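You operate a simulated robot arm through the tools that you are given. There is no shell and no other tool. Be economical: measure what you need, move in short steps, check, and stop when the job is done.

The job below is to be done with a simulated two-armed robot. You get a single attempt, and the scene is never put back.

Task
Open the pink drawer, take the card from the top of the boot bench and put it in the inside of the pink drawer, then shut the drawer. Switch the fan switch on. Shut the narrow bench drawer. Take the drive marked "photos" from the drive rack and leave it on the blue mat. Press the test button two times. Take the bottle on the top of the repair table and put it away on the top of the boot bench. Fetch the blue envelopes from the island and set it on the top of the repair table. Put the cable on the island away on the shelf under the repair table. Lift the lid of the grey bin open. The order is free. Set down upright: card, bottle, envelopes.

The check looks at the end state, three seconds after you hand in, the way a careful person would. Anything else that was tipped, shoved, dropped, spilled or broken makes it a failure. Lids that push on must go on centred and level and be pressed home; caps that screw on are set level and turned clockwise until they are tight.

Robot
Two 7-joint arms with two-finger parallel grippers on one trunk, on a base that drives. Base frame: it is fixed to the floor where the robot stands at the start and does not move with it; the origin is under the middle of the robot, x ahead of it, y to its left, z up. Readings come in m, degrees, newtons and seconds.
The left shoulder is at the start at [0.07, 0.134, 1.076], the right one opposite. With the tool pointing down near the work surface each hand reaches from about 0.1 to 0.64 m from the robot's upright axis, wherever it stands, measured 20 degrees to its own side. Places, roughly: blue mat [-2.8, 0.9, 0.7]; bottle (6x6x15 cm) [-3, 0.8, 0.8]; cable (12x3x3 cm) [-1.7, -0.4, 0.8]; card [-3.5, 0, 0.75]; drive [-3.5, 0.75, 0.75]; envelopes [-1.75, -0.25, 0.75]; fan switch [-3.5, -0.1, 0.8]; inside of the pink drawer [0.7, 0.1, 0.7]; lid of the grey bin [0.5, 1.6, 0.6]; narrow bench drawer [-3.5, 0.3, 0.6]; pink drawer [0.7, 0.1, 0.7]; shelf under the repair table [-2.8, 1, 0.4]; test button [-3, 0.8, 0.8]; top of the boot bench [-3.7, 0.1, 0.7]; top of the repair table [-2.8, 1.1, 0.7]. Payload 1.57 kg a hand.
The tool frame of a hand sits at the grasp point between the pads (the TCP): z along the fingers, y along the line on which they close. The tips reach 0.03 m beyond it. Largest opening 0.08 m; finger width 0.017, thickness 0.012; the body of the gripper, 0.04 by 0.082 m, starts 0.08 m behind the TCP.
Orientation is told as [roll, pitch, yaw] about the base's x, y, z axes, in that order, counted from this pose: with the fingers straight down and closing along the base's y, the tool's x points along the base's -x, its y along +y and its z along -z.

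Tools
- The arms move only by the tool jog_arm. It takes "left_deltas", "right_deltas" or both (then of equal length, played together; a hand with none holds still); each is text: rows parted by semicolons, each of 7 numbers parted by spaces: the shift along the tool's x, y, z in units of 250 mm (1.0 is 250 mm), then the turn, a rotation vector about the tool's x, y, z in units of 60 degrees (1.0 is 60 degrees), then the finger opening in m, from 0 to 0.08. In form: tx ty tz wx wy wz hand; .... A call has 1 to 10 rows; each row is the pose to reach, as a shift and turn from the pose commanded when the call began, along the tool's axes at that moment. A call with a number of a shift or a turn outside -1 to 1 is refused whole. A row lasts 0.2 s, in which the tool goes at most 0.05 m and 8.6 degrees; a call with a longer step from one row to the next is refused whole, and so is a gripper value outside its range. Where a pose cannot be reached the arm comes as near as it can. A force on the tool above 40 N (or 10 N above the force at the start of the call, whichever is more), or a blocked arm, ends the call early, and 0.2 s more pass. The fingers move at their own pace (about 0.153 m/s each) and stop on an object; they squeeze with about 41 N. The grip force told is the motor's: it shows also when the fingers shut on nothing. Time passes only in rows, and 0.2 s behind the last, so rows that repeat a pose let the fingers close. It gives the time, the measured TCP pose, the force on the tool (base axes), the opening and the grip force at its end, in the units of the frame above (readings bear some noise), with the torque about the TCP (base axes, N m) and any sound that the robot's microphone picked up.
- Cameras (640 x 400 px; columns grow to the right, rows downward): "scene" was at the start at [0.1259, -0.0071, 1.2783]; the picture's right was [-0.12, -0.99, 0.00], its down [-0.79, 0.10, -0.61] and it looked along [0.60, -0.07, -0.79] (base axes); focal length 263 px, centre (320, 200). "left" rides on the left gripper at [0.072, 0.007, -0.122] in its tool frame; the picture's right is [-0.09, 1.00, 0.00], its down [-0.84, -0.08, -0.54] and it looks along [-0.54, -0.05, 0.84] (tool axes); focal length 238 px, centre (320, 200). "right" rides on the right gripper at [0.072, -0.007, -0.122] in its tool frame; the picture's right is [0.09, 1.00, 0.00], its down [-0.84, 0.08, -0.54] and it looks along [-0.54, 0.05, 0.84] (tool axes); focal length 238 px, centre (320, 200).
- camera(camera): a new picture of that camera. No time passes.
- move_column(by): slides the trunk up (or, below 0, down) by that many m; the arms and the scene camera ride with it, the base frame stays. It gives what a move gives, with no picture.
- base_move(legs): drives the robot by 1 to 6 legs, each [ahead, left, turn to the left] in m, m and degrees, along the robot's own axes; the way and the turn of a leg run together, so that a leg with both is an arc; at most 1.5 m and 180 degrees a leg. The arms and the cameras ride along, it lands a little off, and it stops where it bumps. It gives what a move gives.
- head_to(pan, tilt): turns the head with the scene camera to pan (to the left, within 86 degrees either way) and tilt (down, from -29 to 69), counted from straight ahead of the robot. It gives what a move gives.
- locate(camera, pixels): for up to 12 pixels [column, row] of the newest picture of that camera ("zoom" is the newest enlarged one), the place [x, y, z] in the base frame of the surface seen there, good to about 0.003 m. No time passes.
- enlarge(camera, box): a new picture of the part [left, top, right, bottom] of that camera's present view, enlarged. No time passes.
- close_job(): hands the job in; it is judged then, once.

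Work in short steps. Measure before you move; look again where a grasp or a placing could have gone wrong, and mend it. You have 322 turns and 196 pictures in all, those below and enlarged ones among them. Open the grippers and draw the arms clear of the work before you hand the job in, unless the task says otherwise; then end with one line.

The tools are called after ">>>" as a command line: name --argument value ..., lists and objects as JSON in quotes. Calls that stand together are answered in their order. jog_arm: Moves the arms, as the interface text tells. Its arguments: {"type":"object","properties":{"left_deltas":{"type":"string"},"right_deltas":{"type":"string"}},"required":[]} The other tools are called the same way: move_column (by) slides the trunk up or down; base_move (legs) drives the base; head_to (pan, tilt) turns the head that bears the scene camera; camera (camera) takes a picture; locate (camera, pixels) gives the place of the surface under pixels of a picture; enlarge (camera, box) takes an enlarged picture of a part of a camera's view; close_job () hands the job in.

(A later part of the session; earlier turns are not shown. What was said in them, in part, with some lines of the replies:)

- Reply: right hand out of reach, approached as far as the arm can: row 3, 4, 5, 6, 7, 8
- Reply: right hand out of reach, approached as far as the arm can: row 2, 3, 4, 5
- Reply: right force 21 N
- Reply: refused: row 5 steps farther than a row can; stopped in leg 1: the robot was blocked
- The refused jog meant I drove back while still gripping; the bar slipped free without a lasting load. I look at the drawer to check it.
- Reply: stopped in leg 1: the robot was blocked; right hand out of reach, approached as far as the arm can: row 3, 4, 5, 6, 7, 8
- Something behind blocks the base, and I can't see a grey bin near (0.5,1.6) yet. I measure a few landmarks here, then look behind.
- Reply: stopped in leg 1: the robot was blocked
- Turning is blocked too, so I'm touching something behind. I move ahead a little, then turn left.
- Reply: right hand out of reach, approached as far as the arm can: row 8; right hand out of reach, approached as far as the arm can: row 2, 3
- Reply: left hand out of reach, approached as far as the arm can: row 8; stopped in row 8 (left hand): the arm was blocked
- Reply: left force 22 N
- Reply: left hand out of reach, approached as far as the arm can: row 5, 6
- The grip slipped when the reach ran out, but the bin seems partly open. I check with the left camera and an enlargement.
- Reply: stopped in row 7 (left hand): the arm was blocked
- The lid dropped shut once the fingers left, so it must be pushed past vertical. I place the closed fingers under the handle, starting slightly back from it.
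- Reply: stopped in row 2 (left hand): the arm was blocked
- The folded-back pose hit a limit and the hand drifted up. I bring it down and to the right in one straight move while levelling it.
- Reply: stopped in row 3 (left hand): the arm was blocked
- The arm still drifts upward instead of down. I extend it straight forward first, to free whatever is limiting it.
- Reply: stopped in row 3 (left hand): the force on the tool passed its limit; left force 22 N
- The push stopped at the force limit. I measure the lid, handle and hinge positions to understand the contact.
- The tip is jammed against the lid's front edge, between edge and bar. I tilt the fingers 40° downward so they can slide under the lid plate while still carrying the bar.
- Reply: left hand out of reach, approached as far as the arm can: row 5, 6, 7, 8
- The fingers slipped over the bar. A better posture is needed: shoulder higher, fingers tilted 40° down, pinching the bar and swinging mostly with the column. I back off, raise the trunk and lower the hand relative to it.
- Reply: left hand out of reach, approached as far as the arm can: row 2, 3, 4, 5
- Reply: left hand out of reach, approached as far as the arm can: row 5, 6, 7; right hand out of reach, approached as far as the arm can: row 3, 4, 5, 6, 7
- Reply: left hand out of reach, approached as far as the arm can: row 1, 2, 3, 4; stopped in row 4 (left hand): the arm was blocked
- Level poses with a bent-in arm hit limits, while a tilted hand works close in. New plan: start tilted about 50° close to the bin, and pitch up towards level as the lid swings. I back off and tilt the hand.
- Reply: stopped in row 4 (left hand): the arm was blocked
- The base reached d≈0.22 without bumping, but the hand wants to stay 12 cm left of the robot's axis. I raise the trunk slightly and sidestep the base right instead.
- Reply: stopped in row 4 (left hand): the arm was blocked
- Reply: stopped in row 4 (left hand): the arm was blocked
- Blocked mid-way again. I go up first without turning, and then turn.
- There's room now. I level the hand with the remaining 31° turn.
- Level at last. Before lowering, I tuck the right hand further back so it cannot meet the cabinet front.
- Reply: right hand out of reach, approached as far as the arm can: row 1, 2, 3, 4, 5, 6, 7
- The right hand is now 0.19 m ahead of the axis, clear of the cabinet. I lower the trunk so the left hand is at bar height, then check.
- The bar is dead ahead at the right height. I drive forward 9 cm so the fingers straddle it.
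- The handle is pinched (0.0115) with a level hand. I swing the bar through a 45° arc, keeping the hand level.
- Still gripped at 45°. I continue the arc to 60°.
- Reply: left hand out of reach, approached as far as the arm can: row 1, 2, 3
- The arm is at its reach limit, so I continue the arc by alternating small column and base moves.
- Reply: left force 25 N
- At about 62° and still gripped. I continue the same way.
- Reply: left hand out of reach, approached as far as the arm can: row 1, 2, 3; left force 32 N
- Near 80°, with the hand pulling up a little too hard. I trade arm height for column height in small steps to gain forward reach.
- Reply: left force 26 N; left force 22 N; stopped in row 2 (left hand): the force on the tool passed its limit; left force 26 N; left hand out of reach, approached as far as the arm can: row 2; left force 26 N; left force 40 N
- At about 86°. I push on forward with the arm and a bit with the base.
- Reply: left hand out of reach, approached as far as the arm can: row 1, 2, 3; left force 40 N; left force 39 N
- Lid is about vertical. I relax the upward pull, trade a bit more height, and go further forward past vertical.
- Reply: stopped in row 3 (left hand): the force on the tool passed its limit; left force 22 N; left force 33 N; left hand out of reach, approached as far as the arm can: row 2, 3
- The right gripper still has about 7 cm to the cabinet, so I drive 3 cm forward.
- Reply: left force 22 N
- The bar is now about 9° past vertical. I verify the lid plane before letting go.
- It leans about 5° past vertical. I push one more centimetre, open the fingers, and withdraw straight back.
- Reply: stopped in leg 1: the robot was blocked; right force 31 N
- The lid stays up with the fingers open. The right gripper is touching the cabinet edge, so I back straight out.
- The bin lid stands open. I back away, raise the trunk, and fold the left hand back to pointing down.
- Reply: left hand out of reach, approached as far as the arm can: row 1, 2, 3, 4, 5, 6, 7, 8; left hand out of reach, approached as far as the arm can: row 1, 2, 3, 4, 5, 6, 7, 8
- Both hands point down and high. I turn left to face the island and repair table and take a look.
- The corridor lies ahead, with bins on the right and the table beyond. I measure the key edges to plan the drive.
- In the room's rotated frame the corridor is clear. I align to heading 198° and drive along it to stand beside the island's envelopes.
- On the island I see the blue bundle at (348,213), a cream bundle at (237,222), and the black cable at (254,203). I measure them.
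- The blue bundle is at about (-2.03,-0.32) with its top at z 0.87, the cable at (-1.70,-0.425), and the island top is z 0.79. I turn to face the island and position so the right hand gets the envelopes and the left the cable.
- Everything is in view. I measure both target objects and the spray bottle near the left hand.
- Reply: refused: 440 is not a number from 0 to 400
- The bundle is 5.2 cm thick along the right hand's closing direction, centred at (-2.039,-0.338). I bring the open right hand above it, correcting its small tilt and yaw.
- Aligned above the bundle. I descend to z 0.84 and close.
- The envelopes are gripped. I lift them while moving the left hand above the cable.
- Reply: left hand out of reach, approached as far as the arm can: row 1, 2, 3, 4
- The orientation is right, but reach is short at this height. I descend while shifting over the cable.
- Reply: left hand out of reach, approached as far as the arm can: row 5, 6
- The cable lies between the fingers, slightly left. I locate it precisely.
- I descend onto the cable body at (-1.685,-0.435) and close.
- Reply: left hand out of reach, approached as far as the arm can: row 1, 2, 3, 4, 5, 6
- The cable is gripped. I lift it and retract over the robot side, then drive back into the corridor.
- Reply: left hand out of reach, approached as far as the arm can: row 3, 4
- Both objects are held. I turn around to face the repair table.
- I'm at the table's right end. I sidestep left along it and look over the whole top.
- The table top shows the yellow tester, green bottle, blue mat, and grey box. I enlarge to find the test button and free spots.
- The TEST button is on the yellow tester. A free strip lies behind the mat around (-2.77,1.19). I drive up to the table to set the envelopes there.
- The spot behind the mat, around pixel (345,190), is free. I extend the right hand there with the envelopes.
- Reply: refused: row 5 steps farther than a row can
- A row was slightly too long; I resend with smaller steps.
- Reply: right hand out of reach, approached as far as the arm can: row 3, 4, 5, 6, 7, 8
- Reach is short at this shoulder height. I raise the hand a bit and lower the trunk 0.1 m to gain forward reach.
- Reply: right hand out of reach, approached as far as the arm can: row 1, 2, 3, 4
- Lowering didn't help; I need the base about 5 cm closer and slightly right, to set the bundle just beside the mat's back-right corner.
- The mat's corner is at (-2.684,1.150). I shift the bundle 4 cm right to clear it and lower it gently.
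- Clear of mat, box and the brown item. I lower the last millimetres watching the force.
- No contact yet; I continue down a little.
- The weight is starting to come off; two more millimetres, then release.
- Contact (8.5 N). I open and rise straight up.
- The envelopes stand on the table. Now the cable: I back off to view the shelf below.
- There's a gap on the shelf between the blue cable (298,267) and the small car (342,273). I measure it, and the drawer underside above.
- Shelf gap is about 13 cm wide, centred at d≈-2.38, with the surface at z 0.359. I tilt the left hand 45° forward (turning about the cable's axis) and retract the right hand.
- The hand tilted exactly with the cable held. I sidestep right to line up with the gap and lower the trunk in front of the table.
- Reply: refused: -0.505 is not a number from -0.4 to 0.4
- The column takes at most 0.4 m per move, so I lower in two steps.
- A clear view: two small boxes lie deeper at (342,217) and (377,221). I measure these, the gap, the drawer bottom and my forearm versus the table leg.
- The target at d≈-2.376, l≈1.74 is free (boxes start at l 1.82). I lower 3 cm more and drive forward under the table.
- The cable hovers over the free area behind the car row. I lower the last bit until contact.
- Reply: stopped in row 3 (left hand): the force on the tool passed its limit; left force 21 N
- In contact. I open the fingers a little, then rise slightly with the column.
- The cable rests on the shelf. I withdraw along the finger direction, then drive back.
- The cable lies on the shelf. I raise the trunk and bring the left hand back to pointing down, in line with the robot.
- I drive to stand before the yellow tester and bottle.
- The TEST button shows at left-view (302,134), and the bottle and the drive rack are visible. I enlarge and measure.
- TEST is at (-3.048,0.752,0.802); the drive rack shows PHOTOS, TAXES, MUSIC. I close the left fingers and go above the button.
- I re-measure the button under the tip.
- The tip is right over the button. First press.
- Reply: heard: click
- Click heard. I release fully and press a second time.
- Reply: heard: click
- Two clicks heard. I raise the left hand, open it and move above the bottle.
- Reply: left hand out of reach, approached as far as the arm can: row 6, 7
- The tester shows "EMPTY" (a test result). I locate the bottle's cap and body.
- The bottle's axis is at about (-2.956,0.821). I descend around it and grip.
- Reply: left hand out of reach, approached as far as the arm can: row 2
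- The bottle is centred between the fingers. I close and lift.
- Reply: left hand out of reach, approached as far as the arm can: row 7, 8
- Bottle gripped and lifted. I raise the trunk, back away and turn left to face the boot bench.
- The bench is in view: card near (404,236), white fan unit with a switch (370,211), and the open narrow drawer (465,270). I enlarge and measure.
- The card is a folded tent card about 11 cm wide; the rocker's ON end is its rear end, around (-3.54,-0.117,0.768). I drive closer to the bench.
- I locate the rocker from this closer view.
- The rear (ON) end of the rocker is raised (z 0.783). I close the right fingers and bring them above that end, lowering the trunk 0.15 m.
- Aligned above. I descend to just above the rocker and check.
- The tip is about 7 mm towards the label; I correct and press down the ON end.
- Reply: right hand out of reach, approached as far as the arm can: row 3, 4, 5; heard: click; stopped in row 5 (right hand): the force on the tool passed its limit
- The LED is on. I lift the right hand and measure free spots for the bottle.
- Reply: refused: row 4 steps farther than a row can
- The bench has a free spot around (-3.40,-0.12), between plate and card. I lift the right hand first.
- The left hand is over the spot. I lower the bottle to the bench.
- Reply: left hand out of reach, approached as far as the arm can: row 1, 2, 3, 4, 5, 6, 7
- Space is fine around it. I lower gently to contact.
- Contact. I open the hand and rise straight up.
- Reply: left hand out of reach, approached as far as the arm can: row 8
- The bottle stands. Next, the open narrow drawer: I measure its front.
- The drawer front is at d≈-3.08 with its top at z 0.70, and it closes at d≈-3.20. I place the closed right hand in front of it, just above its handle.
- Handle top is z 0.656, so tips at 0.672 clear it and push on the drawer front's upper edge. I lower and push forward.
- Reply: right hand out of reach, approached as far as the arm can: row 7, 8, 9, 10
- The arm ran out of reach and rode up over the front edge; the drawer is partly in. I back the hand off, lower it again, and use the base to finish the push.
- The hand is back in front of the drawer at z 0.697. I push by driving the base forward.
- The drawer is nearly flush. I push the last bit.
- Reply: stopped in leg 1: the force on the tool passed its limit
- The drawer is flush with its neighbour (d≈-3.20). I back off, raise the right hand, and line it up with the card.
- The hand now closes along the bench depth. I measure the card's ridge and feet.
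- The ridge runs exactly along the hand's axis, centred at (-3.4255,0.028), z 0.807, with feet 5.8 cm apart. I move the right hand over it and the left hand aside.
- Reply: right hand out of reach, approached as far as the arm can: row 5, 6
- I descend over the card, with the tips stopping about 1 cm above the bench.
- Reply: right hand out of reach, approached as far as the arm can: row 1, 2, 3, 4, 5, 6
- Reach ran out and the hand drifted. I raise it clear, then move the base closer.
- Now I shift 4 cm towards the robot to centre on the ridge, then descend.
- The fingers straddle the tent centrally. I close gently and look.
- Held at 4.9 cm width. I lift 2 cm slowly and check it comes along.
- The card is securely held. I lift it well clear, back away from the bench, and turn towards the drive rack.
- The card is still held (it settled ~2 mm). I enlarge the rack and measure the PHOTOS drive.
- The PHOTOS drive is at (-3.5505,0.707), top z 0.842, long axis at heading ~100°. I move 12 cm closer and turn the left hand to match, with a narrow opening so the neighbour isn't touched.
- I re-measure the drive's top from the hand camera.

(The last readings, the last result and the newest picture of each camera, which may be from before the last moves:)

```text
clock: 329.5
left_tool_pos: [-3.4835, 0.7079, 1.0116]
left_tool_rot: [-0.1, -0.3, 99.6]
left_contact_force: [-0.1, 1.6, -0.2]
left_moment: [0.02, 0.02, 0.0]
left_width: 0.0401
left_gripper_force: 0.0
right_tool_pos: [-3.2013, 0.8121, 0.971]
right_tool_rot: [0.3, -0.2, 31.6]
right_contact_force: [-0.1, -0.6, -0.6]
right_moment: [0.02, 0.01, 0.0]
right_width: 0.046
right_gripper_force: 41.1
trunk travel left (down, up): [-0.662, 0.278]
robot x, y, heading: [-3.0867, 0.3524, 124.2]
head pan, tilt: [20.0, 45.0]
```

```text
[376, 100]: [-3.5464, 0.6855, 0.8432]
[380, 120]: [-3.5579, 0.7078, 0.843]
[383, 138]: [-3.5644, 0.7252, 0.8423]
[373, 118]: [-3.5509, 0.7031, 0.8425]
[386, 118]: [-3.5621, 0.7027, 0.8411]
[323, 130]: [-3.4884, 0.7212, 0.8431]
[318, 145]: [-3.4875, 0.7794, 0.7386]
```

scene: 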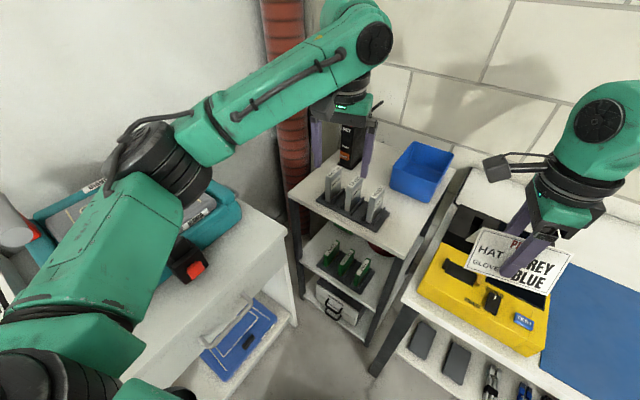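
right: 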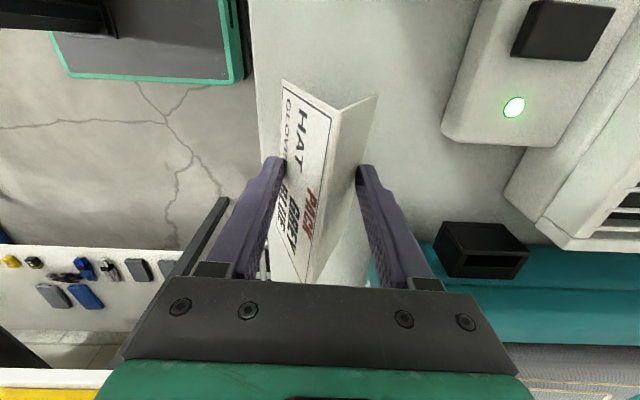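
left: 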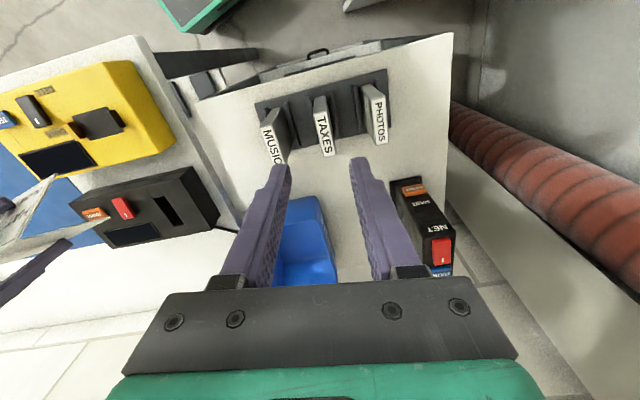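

The rack's line shows the drives lie at heading ~108–110°. I centre over the PHOTOS drive with that yaw.

>>> jog_arm --left_deltas "-0.014 0.1 0 0 0 -0.05 0.04; -0.028 0.2 0 0 0 -0.1 0.04; -0.042 0.283 0 0 0 -0.15 0.04; -0.042 0.283 0.16 0 0 -0.15 0.04; -0.042 0.283 0.32 0 0 -0.15 0.04; -0.042 0.283 0.4 0 0 -0.15 0.04; -0.042 0.283 0.4 0 0 -0.15 0.04"

>>> camera --camera "left"

```text
clock: 331.1
left_tool_pos: [-3.5568, 0.7066, 0.9113]
left_tool_rot: [-0.3, -0.3, 108.8]
left_contact_force: [0.5, -0.4, 0.5]
left_moment: [0.0, 0.02, 0.0]
left_width: 0.04
left_gripper_force: 0.0
right_tool_pos: [-3.2004, 0.8124, 0.9704]
right_tool_rot: [0.2, -0.3, 31.6]
right_contact_force: [0.4, -0.2, -0.1]
right_moment: [-0.01, 0.02, 0.0]
right_width: 0.0458
right_gripper_force: 41.1
trunk travel left (down, up): [-0.662, 0.278]
robot x, y, heading: [-3.0906, 0.3538, 124.2]
head pan, tilt: [20.0, 45.0]
```

```text
57 pictures are left
```

left: 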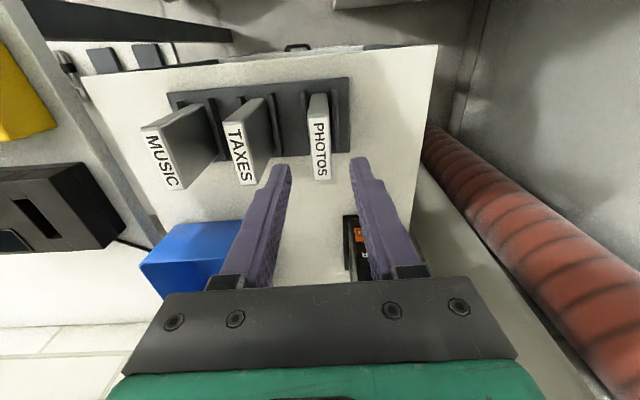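

The drive sits centrally between the fingers. I descend and grip it.

>>> jog_arm --left_deltas "0 0 0.18 0 0 0 0.04; 0 0 0.36 0 0 0 0.04; 0 0 0.36 0 0 0 0.02; 0 0 0.36 0 0 0 0.0; 0 0 0.36 0 0 0 0.0"

>>> camera --camera "left"

```text
clock: 332.3
left_tool_pos: [-3.5544, 0.7063, 0.8215]
left_tool_rot: [-0.3, -0.3, 108.9]
left_contact_force: [0.1, 0.6, 0.7]
left_moment: [0.08, 0.04, -0.01]
left_width: 0.0179
left_gripper_force: 32.6
right_tool_pos: [-3.2004, 0.8118, 0.9705]
right_tool_rot: [0.2, -0.1, 31.6]
right_contact_force: [0.3, 0.5, -0.6]
right_moment: [-0.01, 0.02, 0.01]
right_width: 0.0458
right_gripper_force: 41.4
trunk travel left (down, up): [-0.662, 0.278]
robot x, y, heading: [-3.0881, 0.3572, 124.1]
head pan, tilt: [20.0, 45.0]
```

```text
56 pictures are left
```

left: 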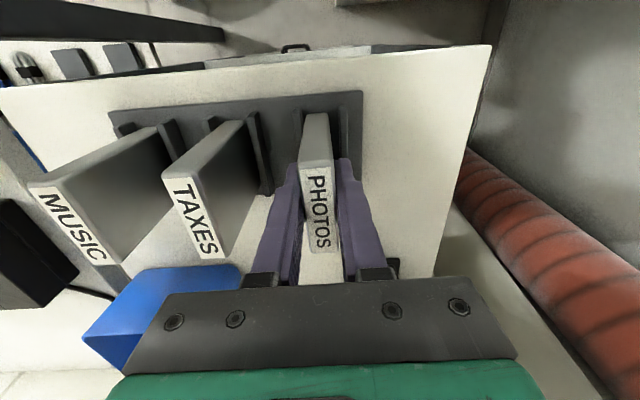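

PHOTOS is gripped. I lift it straight out and back away, then go round to the mat.

>>> jog_arm --left_deltas "0 0 -0.16 0 0 0 0; 0 0 -0.32 0 0 0 0; 0 0 -0.48 0 0 0 0; 0 0 -0.64 0 0 0 0; 0 0 -0.72 0 0 0 0"

>>> base_move --legs '[[-0.25, 0, 0], [0, 0, -16], [0, -0.467, 0]]'

>>> head_to --pan 10 --tilt 45

>>> camera --camera "scene"

```text
clock: 333.5
left_tool_pos: [-3.5566, 0.704, 0.9995]
left_tool_rot: [-0.1, -0.2, 108.9]
left_contact_force: [-0.1, -0.2, -1.8]
left_moment: [-0.04, 0.04, 0.0]
left_width: 0.0177
left_gripper_force: 32.5
right_tool_pos: [-3.2011, 0.8122, 0.9704]
right_tool_rot: [0.2, -0.3, 31.6]
right_contact_force: [0.1, 0.7, -0.5]
right_moment: [-0.01, -0.01, 0.0]
right_width: 0.045
right_gripper_force: 41.3
trunk travel left (down, up): [-0.662, 0.278]
robot x, y, heading: [-3.0875, 0.353, 124.4]
head pan, tilt: [20.0, 45.0]
```

```text
clock: 338.6
left_tool_pos: [-2.8589, 0.7638, 1.0005]
left_tool_rot: [-0.4, -0.2, 92.3]
left_contact_force: [-0.1, -0.4, -2.4]
left_moment: [-0.02, 0.01, 0.0]
left_width: 0.0177
left_gripper_force: 32.5
right_tool_pos: [-2.488, 0.7657, 0.9703]
right_tool_rot: [0.1, -0.2, 15.0]
right_contact_force: [0.3, -0.4, 0.3]
right_moment: [0.0, 0.01, -0.04]
right_width: 0.044
right_gripper_force: 40.6
trunk travel left (down, up): [-0.662, 0.278]
robot x, y, heading: [-2.514, 0.2956, 107.6]
head pan, tilt: [20.0, 45.0]
```

```text
clock: 339.4
left_tool_pos: [-2.8595, 0.7637, 0.9998]
left_tool_rot: [-0.2, -0.2, 92.4]
left_contact_force: [0.4, -0.7, -2.2]
left_moment: [-0.03, 0.0, 0.02]
left_width: 0.0176
left_gripper_force: 32.6
right_tool_pos: [-2.4873, 0.7668, 0.9707]
right_tool_rot: [0.1, -0.1, 15.1]
right_contact_force: [0.0, -0.6, -0.6]
right_moment: [0.02, -0.03, -0.02]
right_width: 0.0436
right_gripper_force: 40.8
trunk travel left (down, up): [-0.662, 0.278]
robot x, y, heading: [-2.5135, 0.2944, 107.6]
head pan, tilt: [10.0, 45.0]
```

```text
55 pictures are left
```

scene: 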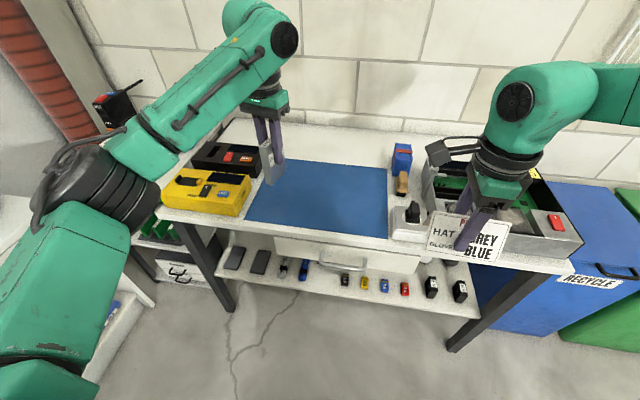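

The drive hovers just in front of the mat. I drive ahead 14 cm and start lowering it over the mat.

>>> base_move --legs '[[0.14, 0, 0]]'

>>> jog_arm --left_deltas "0 0 0.18 0 0 0 0; 0 0 0.36 0 0 0 0; 0 0 0.52 0 0 0 0; 0 0 0.64 0 0 0 0; 0 0 0.69 0 0 0 0; 0 0 0.69 0 0 0 0"

>>> camera --camera "scene"

```text
clock: 340.7
left_tool_pos: [-2.9003, 0.8986, 1.0001]
left_tool_rot: [-0.2, -0.3, 92.3]
left_contact_force: [0.0, 0.1, -1.2]
left_moment: [-0.06, 0.0, 0.0]
left_width: 0.0176
left_gripper_force: 32.5
right_tool_pos: [-2.5291, 0.8993, 0.971]
right_tool_rot: [0.3, -0.2, 15.0]
right_contact_force: [-0.2, 0.0, 0.3]
right_moment: [-0.01, 0.0, 0.05]
right_width: 0.0433
right_gripper_force: 41.0
trunk travel left (down, up): [-0.662, 0.278]
robot x, y, heading: [-2.5538, 0.4281, 107.5]
head pan, tilt: [10.0, 45.0]
```

```text
clock: 342.1
left_tool_pos: [-2.9004, 0.8997, 0.8264]
left_tool_rot: [-0.1, -0.2, 92.2]
left_contact_force: [0.1, 0.1, -2.9]
left_moment: [-0.01, 0.02, 0.03]
left_width: 0.0179
left_gripper_force: 32.3
right_tool_pos: [-2.5304, 0.9007, 0.9702]
right_tool_rot: [0.2, -0.2, 15.0]
right_contact_force: [0.0, -0.3, 0.4]
right_moment: [0.01, 0.02, -0.01]
right_width: 0.043
right_gripper_force: 41.5
trunk travel left (down, up): [-0.662, 0.278]
robot x, y, heading: [-2.552, 0.4337, 107.6]
head pan, tilt: [10.0, 45.0]
```

```text
54 pictures are left
```

scene: 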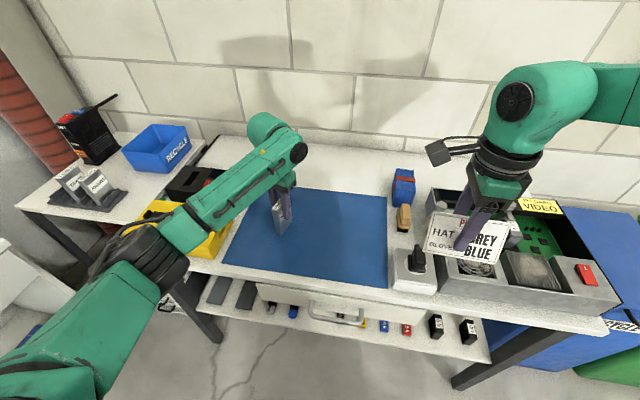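

The drive is over the mat. I lower to contact.

>>> jog_arm --left_deltas "0 0 0.012 0 0 0 0; 0 0 0.024 0 0 0 0; 0 0 0.036 0 0 0 0; 0 0 0.046 0 0 0 0; 0 0 0.054 0 0 0 0"

```text
clock: 343.3
left_tool_pos: [-2.8992, 0.8999, 0.8165]
left_tool_rot: [-0.2, -0.5, 92.3]
left_contact_force: [-2.3, 2.1, 11.0]
left_moment: [-0.16, 0.18, -0.05]
left_width: 0.0179
left_gripper_force: 32.5
right_tool_pos: [-2.5287, 0.8998, 0.9716]
right_tool_rot: [0.3, -0.1, 15.0]
right_contact_force: [0.8, -0.6, -0.8]
right_moment: [0.02, 0.01, 0.0]
right_width: 0.0425
right_gripper_force: 41.1
trunk travel left (down, up): [-0.662, 0.278]
robot x, y, heading: [-2.5529, 0.4314, 107.6]
head pan, tilt: [10.0, 45.0]
```

Contact at 11 N. I open and rise slowly.

>>> jog_arm --left_deltas "0 0 -0.008 0 0 0 0; 0 0 -0.008 0 0 0 0.03; 0 0 -0.008 0 0 0 0.05; 0 0 -0.008 0 0 0 0.05; 0 0 -0.12 0 0 0 0.05; 0 0 -0.28 0 0 0 0.05; 0 0 -0.44 0 0 0 0.05; 0 0 -0.6 0 0 0 0.05"

>>> camera --camera "left"

```text
clock: 345.1
left_tool_pos: [-2.8996, 0.8974, 0.9648]
left_tool_rot: [-0.3, -0.2, 92.2]
left_contact_force: [0.4, 0.4, -0.1]
left_moment: [0.01, -0.01, -0.01]
left_width: 0.0503
left_gripper_force: 0.0
right_tool_pos: [-2.5293, 0.8998, 0.9712]
right_tool_rot: [0.3, 0.0, 15.0]
right_contact_force: [0.5, 0.1, -0.8]
right_moment: [0.0, -0.01, 0.01]
right_width: 0.0424
right_gripper_force: 41.3
trunk travel left (down, up): [-0.662, 0.278]
robot x, y, heading: [-2.5553, 0.4292, 107.7]
head pan, tilt: [10.0, 45.0]
```

```text
53 pictures are left
```

left: 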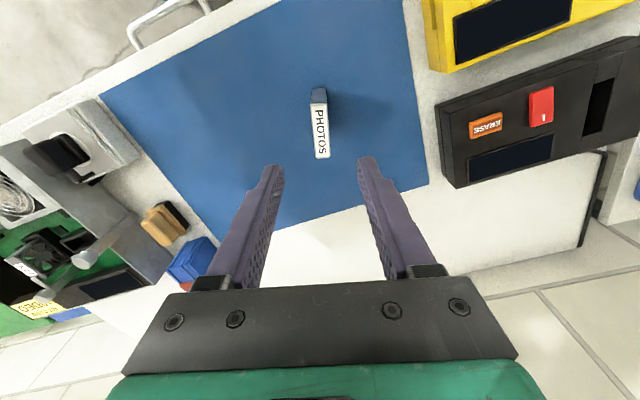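

The PHOTOS drive stands on the mat. Now I take the card to the pink drawer: back off, turn to heading 18°, and drive along the corridor.

>>> base_move --legs '[[-0.15, 0, 0], [0, 0, -89.6], [1.4, 0, 0]]'

>>> head_to --pan -15 --tilt 35

>>> camera --camera "scene"

```text
clock: 356.8
left_tool_pos: [-0.7347, 1.141, 0.9636]
left_tool_rot: [-0.2, -0.2, 5.1]
left_contact_force: [0.9, -0.1, -0.6]
left_moment: [-0.02, 0.0, 0.01]
left_width: 0.0501
left_gripper_force: 0.0
right_tool_pos: [-0.7149, 0.7711, 0.97]
right_tool_rot: [0.1, -0.2, -72.1]
right_contact_force: [0.5, -0.8, -1.0]
right_moment: [0.03, 0.0, 0.01]
right_width: 0.0395
right_gripper_force: 40.8
trunk travel left (down, up): [-0.662, 0.278]
robot x, y, heading: [-1.1877, 0.7706, 20.6]
head pan, tilt: [10.0, 45.0]
```

```text
clock: 357.7
left_tool_pos: [-0.7353, 1.1408, 0.9641]
left_tool_rot: [-0.2, -0.2, 5.2]
left_contact_force: [0.1, -0.3, 0.5]
left_moment: [-0.01, 0.0, -0.01]
left_width: 0.0499
left_gripper_force: 0.0
right_tool_pos: [-0.7152, 0.7712, 0.9699]
right_tool_rot: [0.2, -0.2, -72.1]
right_contact_force: [-0.6, 0.9, 0.3]
right_moment: [0.0, -0.05, -0.06]
right_width: 0.0393
right_gripper_force: 40.8
trunk travel left (down, up): [-0.662, 0.278]
robot x, y, heading: [-1.1843, 0.7739, 20.2]
head pan, tilt: [-15.0, 35.0]
```

```text
52 pictures are left
```

scene: 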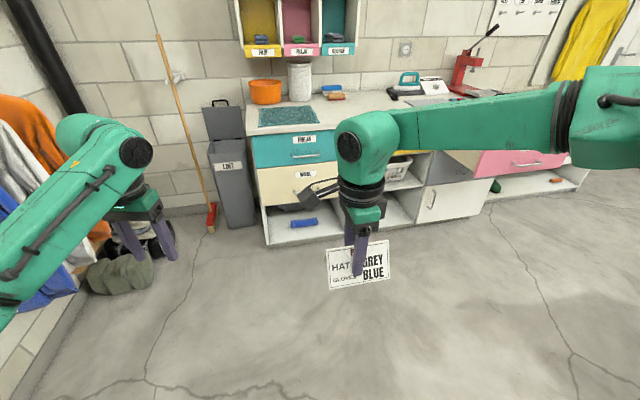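

The bin lid is still open and the card still held. I continue: ahead, then sidestep right to the pink drawer.

>>> base_move --legs '[[0, 0, -2], [0.62, 0, 0], [0, -1.06, 0]]'

>>> head_to --pan -10 --tilt 45

>>> camera --camera "scene"

```text
clock: 366.6
left_tool_pos: [0.2024, 0.3231, 0.9637]
left_tool_rot: [-0.2, -0.2, 3.8]
left_contact_force: [0.6, 0.7, -0.5]
left_moment: [0.01, 0.02, 0.0]
left_width: 0.0497
left_gripper_force: 0.0
right_tool_pos: [0.2147, -0.0469, 0.9705]
right_tool_rot: [0.2, -0.1, -73.4]
right_contact_force: [-0.3, -0.4, -0.4]
right_moment: [0.02, -0.04, 0.0]
right_width: 0.0369
right_gripper_force: 40.6
trunk travel left (down, up): [-0.662, 0.278]
robot x, y, heading: [-0.2569, -0.0373, 19.1]
head pan, tilt: [-15.0, 35.0]
```

```text
clock: 367.3
left_tool_pos: [0.2022, 0.3231, 0.965]
left_tool_rot: [-0.2, -0.3, 3.8]
left_contact_force: [-0.4, 0.5, -0.6]
left_moment: [-0.03, -0.01, -0.01]
left_width: 0.0503
left_gripper_force: 0.1
right_tool_pos: [0.2155, -0.0479, 0.9698]
right_tool_rot: [0.3, -0.1, -73.4]
right_contact_force: [-0.6, 0.8, 0.3]
right_moment: [0.0, 0.0, -0.01]
right_width: 0.0368
right_gripper_force: 40.7
trunk travel left (down, up): [-0.662, 0.278]
robot x, y, heading: [-0.2563, -0.0357, 19.4]
head pan, tilt: [-10.0, 45.0]
```

```text
51 pictures are left
```

scene: 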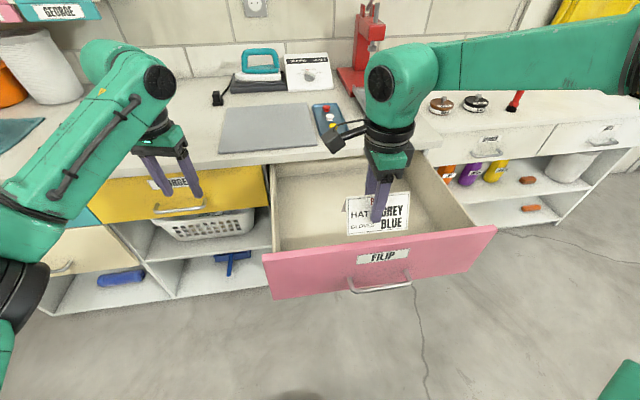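

The open drawer is below the card. I measure its interior floor and edges.

>>> locate --camera "scene" --pixels '[[310, 235], [300, 190], [340, 190], [440, 215], [265, 256], [490, 230], [280, 170], [425, 165], [280, 245], [330, 175], [410, 190], [320, 205]]'

>>> camera --camera "right"

```text
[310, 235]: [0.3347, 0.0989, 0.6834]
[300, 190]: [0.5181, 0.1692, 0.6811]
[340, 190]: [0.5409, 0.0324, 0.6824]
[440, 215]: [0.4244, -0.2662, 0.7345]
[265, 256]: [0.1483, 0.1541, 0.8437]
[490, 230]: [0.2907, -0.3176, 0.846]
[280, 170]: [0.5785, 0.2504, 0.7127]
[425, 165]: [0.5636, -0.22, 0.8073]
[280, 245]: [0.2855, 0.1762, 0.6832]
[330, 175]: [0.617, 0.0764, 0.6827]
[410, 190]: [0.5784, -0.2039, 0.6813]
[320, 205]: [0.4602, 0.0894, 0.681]
```

```text
50 pictures are left
```

right: 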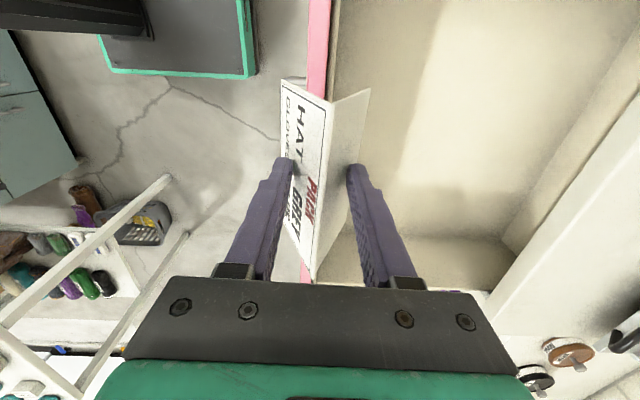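

The floor is at z 0.683 and the opening spans d 0.22–0.49. I move the base 10 cm ahead and the card over the middle of the drawer.

>>> base_move --legs '[[0.1, 0, 0]]'

>>> jog_arm --right_deltas "-0.02 0.1 0 0 0 0 0.02; -0.04 0.2 0 0 0 0 0.02; -0.06 0.33 0 0 0 0 0.02; -0.06 0.33 0.1 0 0 0 0.02; -0.06 0.33 0.25 0 0 0 0.02; -0.06 0.33 0.4 0 0 0 0.02; -0.06 0.33 0.5 0 0 0 0.02"

>>> camera --camera "right"

>>> camera --camera "scene"

```text
clock: 368.5
left_tool_pos: [0.2978, 0.3558, 0.9645]
left_tool_rot: [-0.2, -0.3, 3.8]
left_contact_force: [0.2, -0.2, 0.1]
left_moment: [-0.01, 0.01, 0.01]
left_width: 0.0497
left_gripper_force: 0.1
right_tool_pos: [0.31, -0.0141, 0.9716]
right_tool_rot: [0.3, 0.0, -73.4]
right_contact_force: [1.0, 0.4, 0.2]
right_moment: [0.0, -0.02, 0.0]
right_width: 0.0364
right_gripper_force: 41.0
trunk travel left (down, up): [-0.662, 0.278]
robot x, y, heading: [-0.1615, -0.0033, 19.1]
head pan, tilt: [-10.0, 45.0]
```

```text
clock: 370.1
left_tool_pos: [0.2989, 0.3557, 0.9654]
left_tool_rot: [-0.2, -0.2, 3.8]
left_contact_force: [-0.3, 0.3, 0.2]
left_moment: [0.03, 0.0, 0.01]
left_width: 0.0497
left_gripper_force: 0.1
right_tool_pos: [0.3904, -0.0107, 0.8497]
right_tool_rot: [0.4, 0.0, -73.5]
right_contact_force: [0.2, -0.2, 0.2]
right_moment: [0.03, 0.01, -0.02]
right_width: 0.0366
right_gripper_force: 41.2
right hand out of reach, approached as far as the arm can: row 7
trunk travel left (down, up): [-0.662, 0.278]
robot x, y, heading: [-0.1573, -0.0004, 19.0]
head pan, tilt: [-10.0, 45.0]
```

```text
49 pictures are left
```

right: 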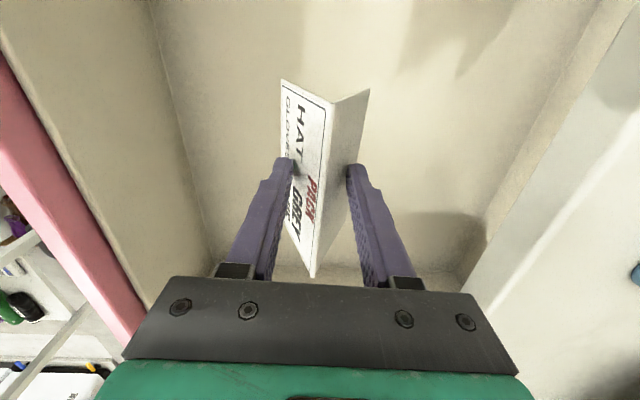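

```text
48 pictures are left
```

scene: 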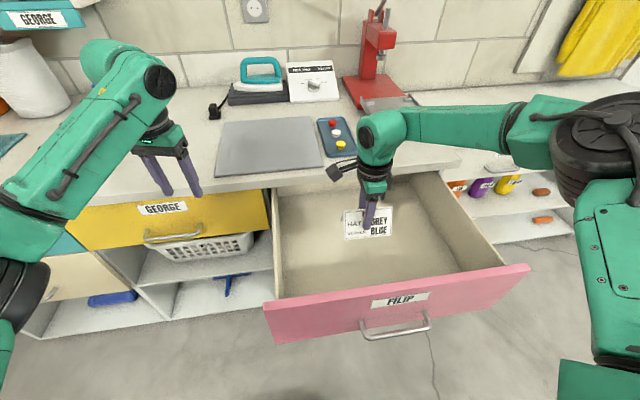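

The card is inside the drawer opening. I lower with the column.

>>> move_column --by -0.1

>>> camera --camera "scene"

```text
clock: 371.4
left_tool_pos: [0.2996, 0.3563, 0.8643]
left_tool_rot: [-0.2, -0.3, 3.8]
left_contact_force: [-0.5, 0.4, -0.1]
left_moment: [0.02, -0.01, -0.06]
left_width: 0.0499
left_gripper_force: 0.0
right_tool_pos: [0.3901, -0.0096, 0.7487]
right_tool_rot: [0.5, 0.0, -73.5]
right_contact_force: [0.3, -0.1, 0.7]
right_moment: [0.01, -0.01, -0.01]
right_width: 0.0359
right_gripper_force: 40.8
trunk travel left (down, up): [-0.562, 0.378]
robot x, y, heading: [-0.1585, -0.0037, 19.1]
head pan, tilt: [-10.0, 45.0]
```

```text
47 pictures are left
```

scene: 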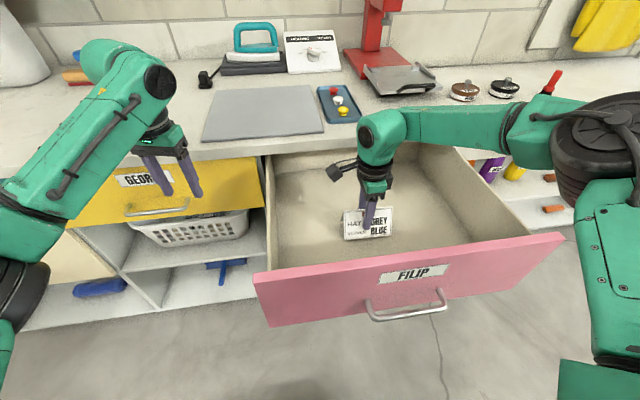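

Nearly down. I lower a bit more, checking the force.

>>> move_column --by -0.006

>>> enlarge --camera "scene" --box '[320, 170, 420, 260]'

```text
clock: 372.0
left_tool_pos: [0.2997, 0.3541, 0.8579]
left_tool_rot: [-0.3, -0.1, 3.9]
left_contact_force: [0.6, 0.6, -0.6]
left_moment: [0.04, -0.01, 0.0]
left_width: 0.0498
left_gripper_force: 0.0
right_tool_pos: [0.3902, -0.01, 0.7435]
right_tool_rot: [0.4, 0.0, -73.6]
right_contact_force: [-0.6, -0.5, -0.1]
right_moment: [0.02, 0.01, 0.04]
right_width: 0.0356
right_gripper_force: 41.0
trunk travel left (down, up): [-0.556, 0.384]
robot x, y, heading: [-0.162, -0.0035, 19.3]
head pan, tilt: [-10.0, 45.0]
```

```text
4.44 times, centred on (370, 215) of scene
```

zoom: 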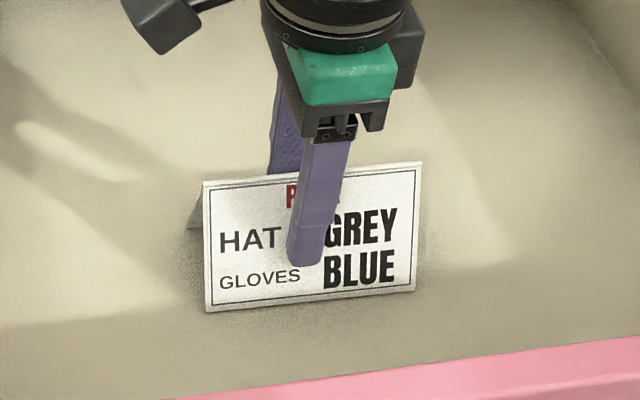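

It looks almost down. I check the card's bottom edge height against the floor.

>>> locate --camera "zoom" --pixels '[[230, 305], [300, 298], [390, 288], [300, 320], [320, 175]]'

>>> move_column --by -0.004

```text
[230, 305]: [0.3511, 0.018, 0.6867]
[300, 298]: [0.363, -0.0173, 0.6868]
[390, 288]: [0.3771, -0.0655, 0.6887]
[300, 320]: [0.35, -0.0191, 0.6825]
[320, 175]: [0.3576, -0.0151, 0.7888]
```

```text
clock: 372.5
left_tool_pos: [0.2974, 0.3542, 0.8534]
left_tool_rot: [-0.3, -0.3, 3.7]
left_contact_force: [0.7, -0.2, -0.5]
left_moment: [0.05, 0.02, 0.01]
left_width: 0.0501
left_gripper_force: 0.0
right_tool_pos: [0.3894, -0.0105, 0.7411]
right_tool_rot: [0.7, 0.0, -73.6]
right_contact_force: [1.7, -1.8, 14.4]
right_moment: [-0.27, -0.11, -0.02]
right_width: 0.0359
right_gripper_force: 41.0
trunk travel left (down, up): [-0.552, 0.388]
robot x, y, heading: [-0.1652, -0.0016, 19.2]
head pan, tilt: [-10.0, 45.0]
```

Contact (14 N). I open the fingers slowly and rise.

>>> jog_arm --right_deltas "0 0 0 0 0 0 0.045; 0 0 0 0 0 0 0.06; 0 0 0 0 0 0 0.08; 0 0 0 0 0 0 0.08; 0 0 -0.12 0 0 0 0.08; 0 0 -0.28 0 0 0 0.08; 0 0 -0.44 0 0 0 0.08"

>>> camera --camera "scene"

>>> camera --camera "right"

```text
clock: 374.1
left_tool_pos: [0.2989, 0.3538, 0.8547]
left_tool_rot: [-0.2, -0.3, 3.7]
left_contact_force: [0.4, 1.0, 0.0]
left_moment: [0.03, -0.03, 0.01]
left_width: 0.0501
left_gripper_force: 0.1
right_tool_pos: [0.3875, -0.0116, 0.851]
right_tool_rot: [0.3, 0.0, -73.6]
right_contact_force: [0.5, -0.4, 0.6]
right_moment: [0.03, -0.01, 0.01]
right_width: 0.08
right_gripper_force: 0.0
trunk travel left (down, up): [-0.552, 0.388]
robot x, y, heading: [-0.1589, -0.0031, 19.0]
head pan, tilt: [-10.0, 45.0]
```

```text
45 pictures are left
```

scene: 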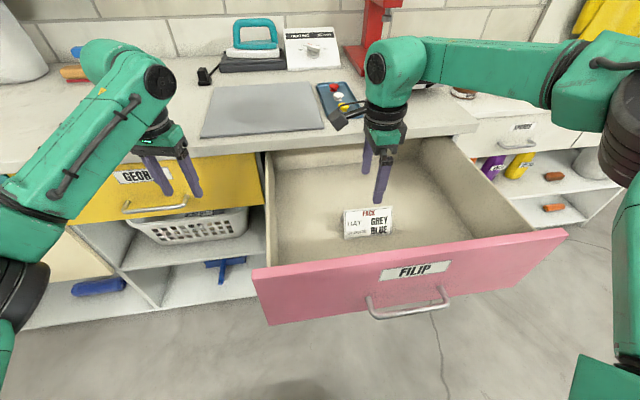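

```text
44 pictures are left
```

right: 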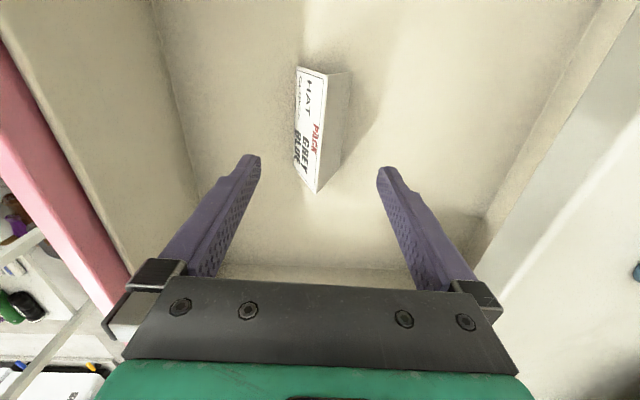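

The card stands in the drawer. I raise the hand out, back away and prepare the right hand, tilted forward, to push the drawer shut.

>>> move_column --by 0.15

>>> base_move --legs '[[-0.4, 0, 0]]'

>>> jog_arm --right_deltas "0 0 0 0 0 -0.13 0; 0 0 0 0 0 -0.26 0; 0 0 0 0 0 -0.39 0; 0 0 0 0 0 -0.52 0; 0 0 0 0 0 -0.65 0; 0 0 0 0 0 -0.77 0"

>>> jog_arm --right_deltas "0 0 0 0 0 -0.13 0; 0 0 0 0 0 -0.26 0; 0 0 0 0 0 -0.39 0; 0 0 0 0 0 -0.52 0; 0 0 0 0 0 -0.65 0; 0 0 0 0 0 -0.77 0"

>>> jog_arm --right_deltas "0 0 0 0 -0.13 0 0; 0 0 0 0 -0.26 0 0; 0 0 0 0 -0.39 0 0; 0 0 0 0 -0.52 0 0; 0 0 0 0 -0.65 0 0; 0 0 0 0 -0.75 0 0"

```text
clock: 375.8
left_tool_pos: [0.2997, 0.3549, 1.0043]
left_tool_rot: [-0.2, -0.2, 3.8]
left_contact_force: [0.0, -0.2, 0.9]
left_moment: [0.01, 0.04, -0.03]
left_width: 0.0502
left_gripper_force: 0.0
right_tool_pos: [0.3892, -0.0124, 0.9992]
right_tool_rot: [0.4, -0.1, -73.5]
right_contact_force: [0.6, 0.0, -0.3]
right_moment: [0.0, 0.0, 0.02]
right_width: 0.0802
right_gripper_force: 0.1
trunk travel left (down, up): [-0.702, 0.238]
robot x, y, heading: [-0.1646, -0.0046, 19.1]
head pan, tilt: [-10.0, 45.0]
```

```text
clock: 378.3
left_tool_pos: [-0.0802, 0.2264, 1.0033]
left_tool_rot: [-0.1, -0.2, 4.1]
left_contact_force: [0.6, -0.4, -0.2]
left_moment: [-0.01, -0.01, 0.0]
left_width: 0.0501
left_gripper_force: 0.1
right_tool_pos: [0.0129, -0.14, 1.0004]
right_tool_rot: [0.3, -0.1, -73.0]
right_contact_force: [0.2, 0.0, 0.0]
right_moment: [0.0, 0.02, -0.01]
right_width: 0.08
right_gripper_force: 0.0
trunk travel left (down, up): [-0.702, 0.238]
robot x, y, heading: [-0.5411, -0.1358, 19.7]
head pan, tilt: [-10.0, 45.0]
```

```text
clock: 379.7
left_tool_pos: [-0.0817, 0.2265, 1.005]
left_tool_rot: [-0.2, -0.3, 4.2]
left_contact_force: [0.2, -0.2, -0.7]
left_moment: [0.01, 0.01, 0.01]
left_width: 0.0501
left_gripper_force: 0.0
right_tool_pos: [0.0112, -0.1407, 1.0003]
right_tool_rot: [0.2, -0.3, -26.8]
right_contact_force: [-0.1, 0.1, 0.0]
right_moment: [0.0, 0.02, -0.01]
right_width: 0.0
right_gripper_force: 21.1
trunk travel left (down, up): [-0.702, 0.238]
robot x, y, heading: [-0.5355, -0.1384, 19.7]
head pan, tilt: [-10.0, 45.0]
```

```text
clock: 381.1
left_tool_pos: [-0.0819, 0.2267, 1.0041]
left_tool_rot: [-0.2, -0.2, 4.2]
left_contact_force: [-0.3, 0.2, 0.0]
left_moment: [-0.01, 0.01, -0.05]
left_width: 0.0499
left_gripper_force: 0.0
right_tool_pos: [0.011, -0.1407, 0.9999]
right_tool_rot: [-0.1, -0.5, 19.5]
right_contact_force: [-0.2, 0.8, 0.6]
right_moment: [-0.02, 0.0, 0.0]
right_width: 0.0
right_gripper_force: 21.5
trunk travel left (down, up): [-0.702, 0.238]
robot x, y, heading: [-0.5376, -0.1356, 19.5]
head pan, tilt: [-10.0, 45.0]
```

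```text
clock: 382.5
left_tool_pos: [-0.0813, 0.2273, 1.004]
left_tool_rot: [-0.2, -0.3, 4.2]
left_contact_force: [-0.4, 0.5, -0.7]
left_moment: [0.01, 0.0, 0.02]
left_width: 0.0501
left_gripper_force: 0.0
right_tool_pos: [0.0108, -0.1385, 0.9996]
right_tool_rot: [-0.1, -45.4, 19.4]
right_contact_force: [0.0, -0.1, 0.7]
right_moment: [0.0, -0.01, -0.01]
right_width: 0.0001
right_gripper_force: 21.6
trunk travel left (down, up): [-0.702, 0.238]
robot x, y, heading: [-0.5399, -0.134, 19.9]
head pan, tilt: [-10.0, 45.0]
```

The right hand is tilted 45°, centred on the drawer. I lower the trunk so the tips are at z≈0.79, keeping the left hand high.

>>> jog_arm --left_deltas "0 0 -0.16 0 0 0 0.05; 0 0 -0.32 0 0 0 0.05; 0 0 -0.48 0 0 0 0.05; 0 0 -0.64 0 0 0 0.05; 0 0 -0.8 0 0 0 0.05"

>>> move_column --by -0.188

>>> base_move --legs '[[0, 0, -1.5], [0.16, 0, 0]]'

>>> camera --camera "scene"

```text
clock: 383.7
left_tool_pos: [-0.0944, 0.2183, 1.2036]
left_tool_rot: [0.2, 0.0, 3.8]
left_contact_force: [0.0, -0.8, 0.1]
left_moment: [0.01, -0.05, -0.04]
left_width: 0.0499
left_gripper_force: 0.1
left hand out of reach, approached as far as the arm can: row 5
right_tool_pos: [0.0106, -0.1416, 1.0003]
right_tool_rot: [0.1, -45.5, 19.3]
right_contact_force: [0.3, 0.3, -0.3]
right_moment: [0.02, 0.03, 0.02]
right_width: 0.0
right_gripper_force: 21.4
trunk travel left (down, up): [-0.702, 0.238]
robot x, y, heading: [-0.5356, -0.1328, 19.4]
head pan, tilt: [-10.0, 45.0]
```

```text
clock: 385.8
left_tool_pos: [-0.0947, 0.222, 1.0126]
left_tool_rot: [-0.1, 0.1, 3.9]
left_contact_force: [-1.1, 0.5, 0.1]
left_moment: [-0.01, 0.0, -0.01]
left_width: 0.05
left_gripper_force: 0.1
right_tool_pos: [0.0118, -0.1403, 0.813]
right_tool_rot: [-0.1, -45.4, 19.5]
right_contact_force: [-0.9, -0.4, -0.2]
right_moment: [0.03, 0.01, 0.01]
right_width: 0.0002
right_gripper_force: 21.5
trunk travel left (down, up): [-0.514, 0.426]
robot x, y, heading: [-0.5384, -0.134, 19.4]
head pan, tilt: [-10.0, 45.0]
```

```text
clock: 387.6
left_tool_pos: [0.0677, 0.2592, 1.0126]
left_tool_rot: [-0.1, 0.2, 2.4]
left_contact_force: [0.1, -0.3, 0.7]
left_moment: [-0.02, 0.06, 0.02]
left_width: 0.0498
left_gripper_force: 0.1
right_tool_pos: [0.1621, -0.1052, 0.8118]
right_tool_rot: [-0.1, -45.4, 17.9]
right_contact_force: [0.5, 0.1, -0.5]
right_moment: [-0.02, -0.02, 0.02]
right_width: 0.0001
right_gripper_force: 21.5
trunk travel left (down, up): [-0.514, 0.426]
robot x, y, heading: [-0.3886, -0.0876, 17.9]
head pan, tilt: [-10.0, 45.0]
```

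```text
43 pictures are left
```

scene: 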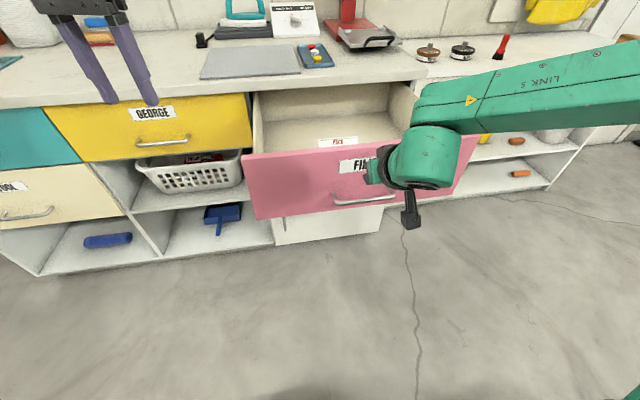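

The fingertips are just short of the drawer front above its handle. I push in gentle short legs.

>>> base_move --legs '[[0.06, 0, 0], [0.06, 0, 0], [0.06, 0, 0], [0.06, 0, 0]]'

>>> camera --camera "scene"

```text
clock: 390.3
left_tool_pos: [0.297, 0.3335, 1.0118]
left_tool_rot: [0.0, 0.1, 2.4]
left_contact_force: [0.1, 0.2, 0.6]
left_moment: [0.04, 0.03, 0.0]
left_width: 0.0501
left_gripper_force: 0.1
right_tool_pos: [0.3919, -0.0322, 0.8121]
right_tool_rot: [-0.1, -45.3, 17.7]
right_contact_force: [-0.3, 0.6, 0.3]
right_moment: [0.02, 0.0, 0.01]
right_width: 0.0
right_gripper_force: 21.3
trunk travel left (down, up): [-0.514, 0.426]
robot x, y, heading: [-0.1591, -0.0137, 18.3]
head pan, tilt: [-10.0, 45.0]
```

```text
42 pictures are left
```

scene: 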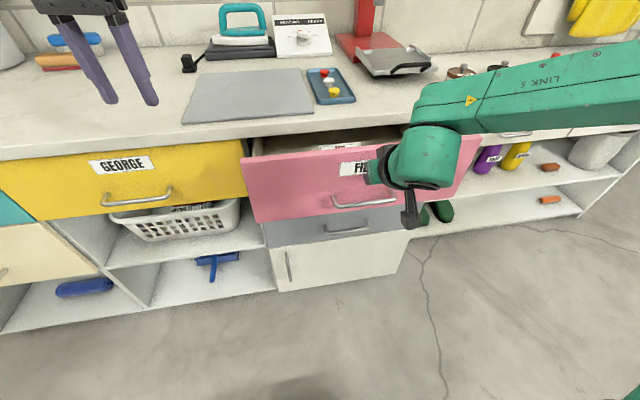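

Smooth. I continue with the remaining ~12 cm.

>>> base_move --legs '[[0.05, 0, 0], [0.05, 0, 0], [0.03, 0, 0]]'

>>> camera --camera "scene"

```text
clock: 392.2
left_tool_pos: [0.4095, 0.3678, 1.0145]
left_tool_rot: [-0.1, -0.1, 2.2]
left_contact_force: [-0.5, 0.5, -0.3]
left_moment: [0.0, 0.03, -0.01]
left_width: 0.0499
left_gripper_force: 0.1
right_tool_pos: [0.5002, 0.0058, 0.8124]
right_tool_rot: [0.1, -45.0, 17.5]
right_contact_force: [-16.1, -4.9, 8.9]
right_moment: [0.01, 0.07, 0.06]
right_width: 0.0002
right_gripper_force: 21.6
trunk travel left (down, up): [-0.514, 0.426]
robot x, y, heading: [-0.0421, 0.0265, 17.9]
head pan, tilt: [-10.0, 45.0]
stopped in leg 3: the force on the tool passed its limit (the readings are from after the stop); the commanded pose is now the measured one
```

```text
41 pictures are left
```

scene: 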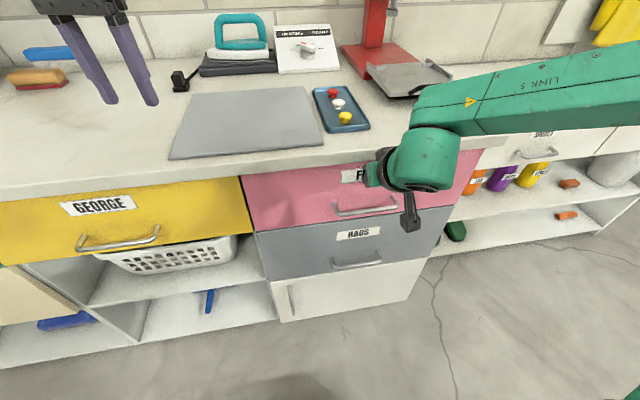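

The push hit its stop. I check that the pink front is flush with its neighbours.

>>> locate --camera "scene" --pixels '[[280, 200], [300, 215], [290, 240], [240, 200], [255, 210], [330, 195], [320, 250]]'

>>> enlarge --camera "scene" --box '[220, 150, 480, 290]'

```text
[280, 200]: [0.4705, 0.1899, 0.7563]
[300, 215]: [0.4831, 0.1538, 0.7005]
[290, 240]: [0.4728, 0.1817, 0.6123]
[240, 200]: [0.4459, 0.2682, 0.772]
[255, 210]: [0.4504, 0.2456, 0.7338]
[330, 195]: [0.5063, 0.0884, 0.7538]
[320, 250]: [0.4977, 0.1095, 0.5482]
```

```text
2.46 times, centred on (350, 220) of scene
```

zoom: 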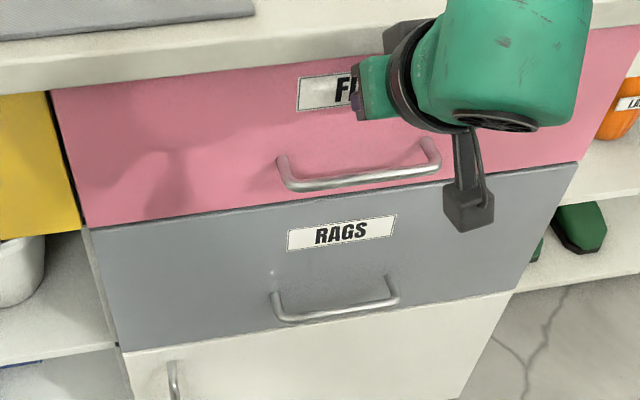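

The pink front is flush (d≈0.506 like its neighbours). I back off, raise the trunk, and open both grippers clear of everything.

>>> base_move --legs '[[-0.35, 0, 0]]'

>>> move_column --by 0.15

>>> jog_arm --right_deltas "0 0 0 0 0.12 0 0.08; 0 0 0 0 0.24 0 0.08; 0 0 0 0 0.36 0 0.08" --left_deltas "0 0 0 0 0 0 0.08; 0 0 0 0 0 0 0.08; 0 0 0 0 0 0 0.08"

>>> head_to --pan 30 --tilt 30

>>> camera --camera "scene"

```text
clock: 394.5
left_tool_pos: [0.0781, 0.2602, 1.013]
left_tool_rot: [-0.1, 0.2, 2.1]
left_contact_force: [0.4, -1.3, 0.6]
left_moment: [-0.01, -0.04, -0.01]
left_width: 0.05
left_gripper_force: 0.1
right_tool_pos: [0.1681, -0.1035, 0.8102]
right_tool_rot: [0.0, -44.7, 17.5]
right_contact_force: [-0.1, -0.1, 1.2]
right_moment: [-0.01, -0.01, -0.02]
right_width: 0.0
right_gripper_force: 21.5
trunk travel left (down, up): [-0.514, 0.426]
robot x, y, heading: [-0.3742, -0.0805, 17.6]
head pan, tilt: [-10.0, 45.0]
```

```text
clock: 396.3
left_tool_pos: [0.0792, 0.2618, 1.1632]
left_tool_rot: [-0.1, 0.2, 2.1]
left_contact_force: [0.7, -0.5, -0.8]
left_moment: [-0.03, -0.01, -0.01]
left_width: 0.0503
left_gripper_force: 0.0
right_tool_pos: [0.1684, -0.1023, 0.9593]
right_tool_rot: [0.0, -44.8, 17.5]
right_contact_force: [-0.7, -0.3, 1.0]
right_moment: [0.0, 0.02, 0.02]
right_width: 0.0002
right_gripper_force: 21.7
trunk travel left (down, up): [-0.664, 0.276]
robot x, y, heading: [-0.3732, -0.0805, 17.9]
head pan, tilt: [-10.0, 45.0]
```

```text
clock: 397.1
left_tool_pos: [0.0801, 0.2614, 1.1624]
left_tool_rot: [-0.2, 0.1, 2.2]
left_contact_force: [0.1, -0.3, -0.6]
left_moment: [0.0, 0.03, -0.01]
left_width: 0.0801
left_gripper_force: 0.1
right_tool_pos: [0.169, -0.1032, 0.9601]
right_tool_rot: [0.0, -23.0, 17.6]
right_contact_force: [0.3, -0.3, 0.2]
right_moment: [0.02, 0.01, 0.05]
right_width: 0.0799
right_gripper_force: 0.1
trunk travel left (down, up): [-0.664, 0.276]
robot x, y, heading: [-0.37, -0.077, 17.7]
head pan, tilt: [-10.0, 45.0]
```

```text
clock: 398.1
left_tool_pos: [0.0806, 0.2621, 1.1628]
left_tool_rot: [-0.1, 0.1, 2.1]
left_contact_force: [0.6, 0.8, 0.9]
left_moment: [-0.03, 0.02, 0.01]
left_width: 0.08
left_gripper_force: 0.2
right_tool_pos: [0.1695, -0.1025, 0.96]
right_tool_rot: [0.0, -23.2, 17.6]
right_contact_force: [-1.2, 0.3, 0.4]
right_moment: [-0.03, -0.01, -0.03]
right_width: 0.0799
right_gripper_force: 0.0
trunk travel left (down, up): [-0.664, 0.276]
robot x, y, heading: [-0.3738, -0.0848, 17.5]
head pan, tilt: [30.0, 30.0]
```

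```text
39 pictures are left
```

scene: 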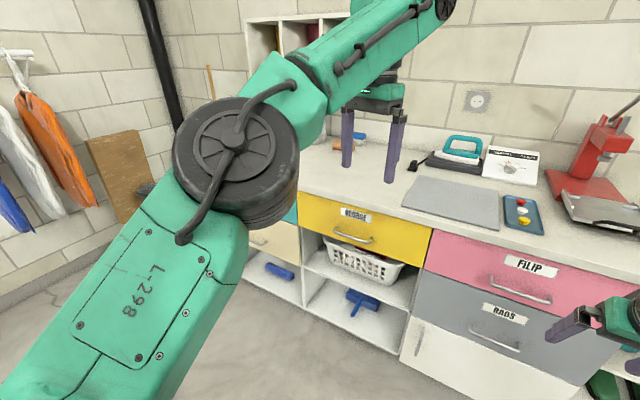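

All the tasks are done, the arms are clear and the grippers are open. I hand the job in.

>>> close_job

```text
The job is handed in.
```

I finished every item on the list and handed the job in. I didn't reopen the pink drawer after shutting it, so I haven't confirmed that the card inside is still upright.
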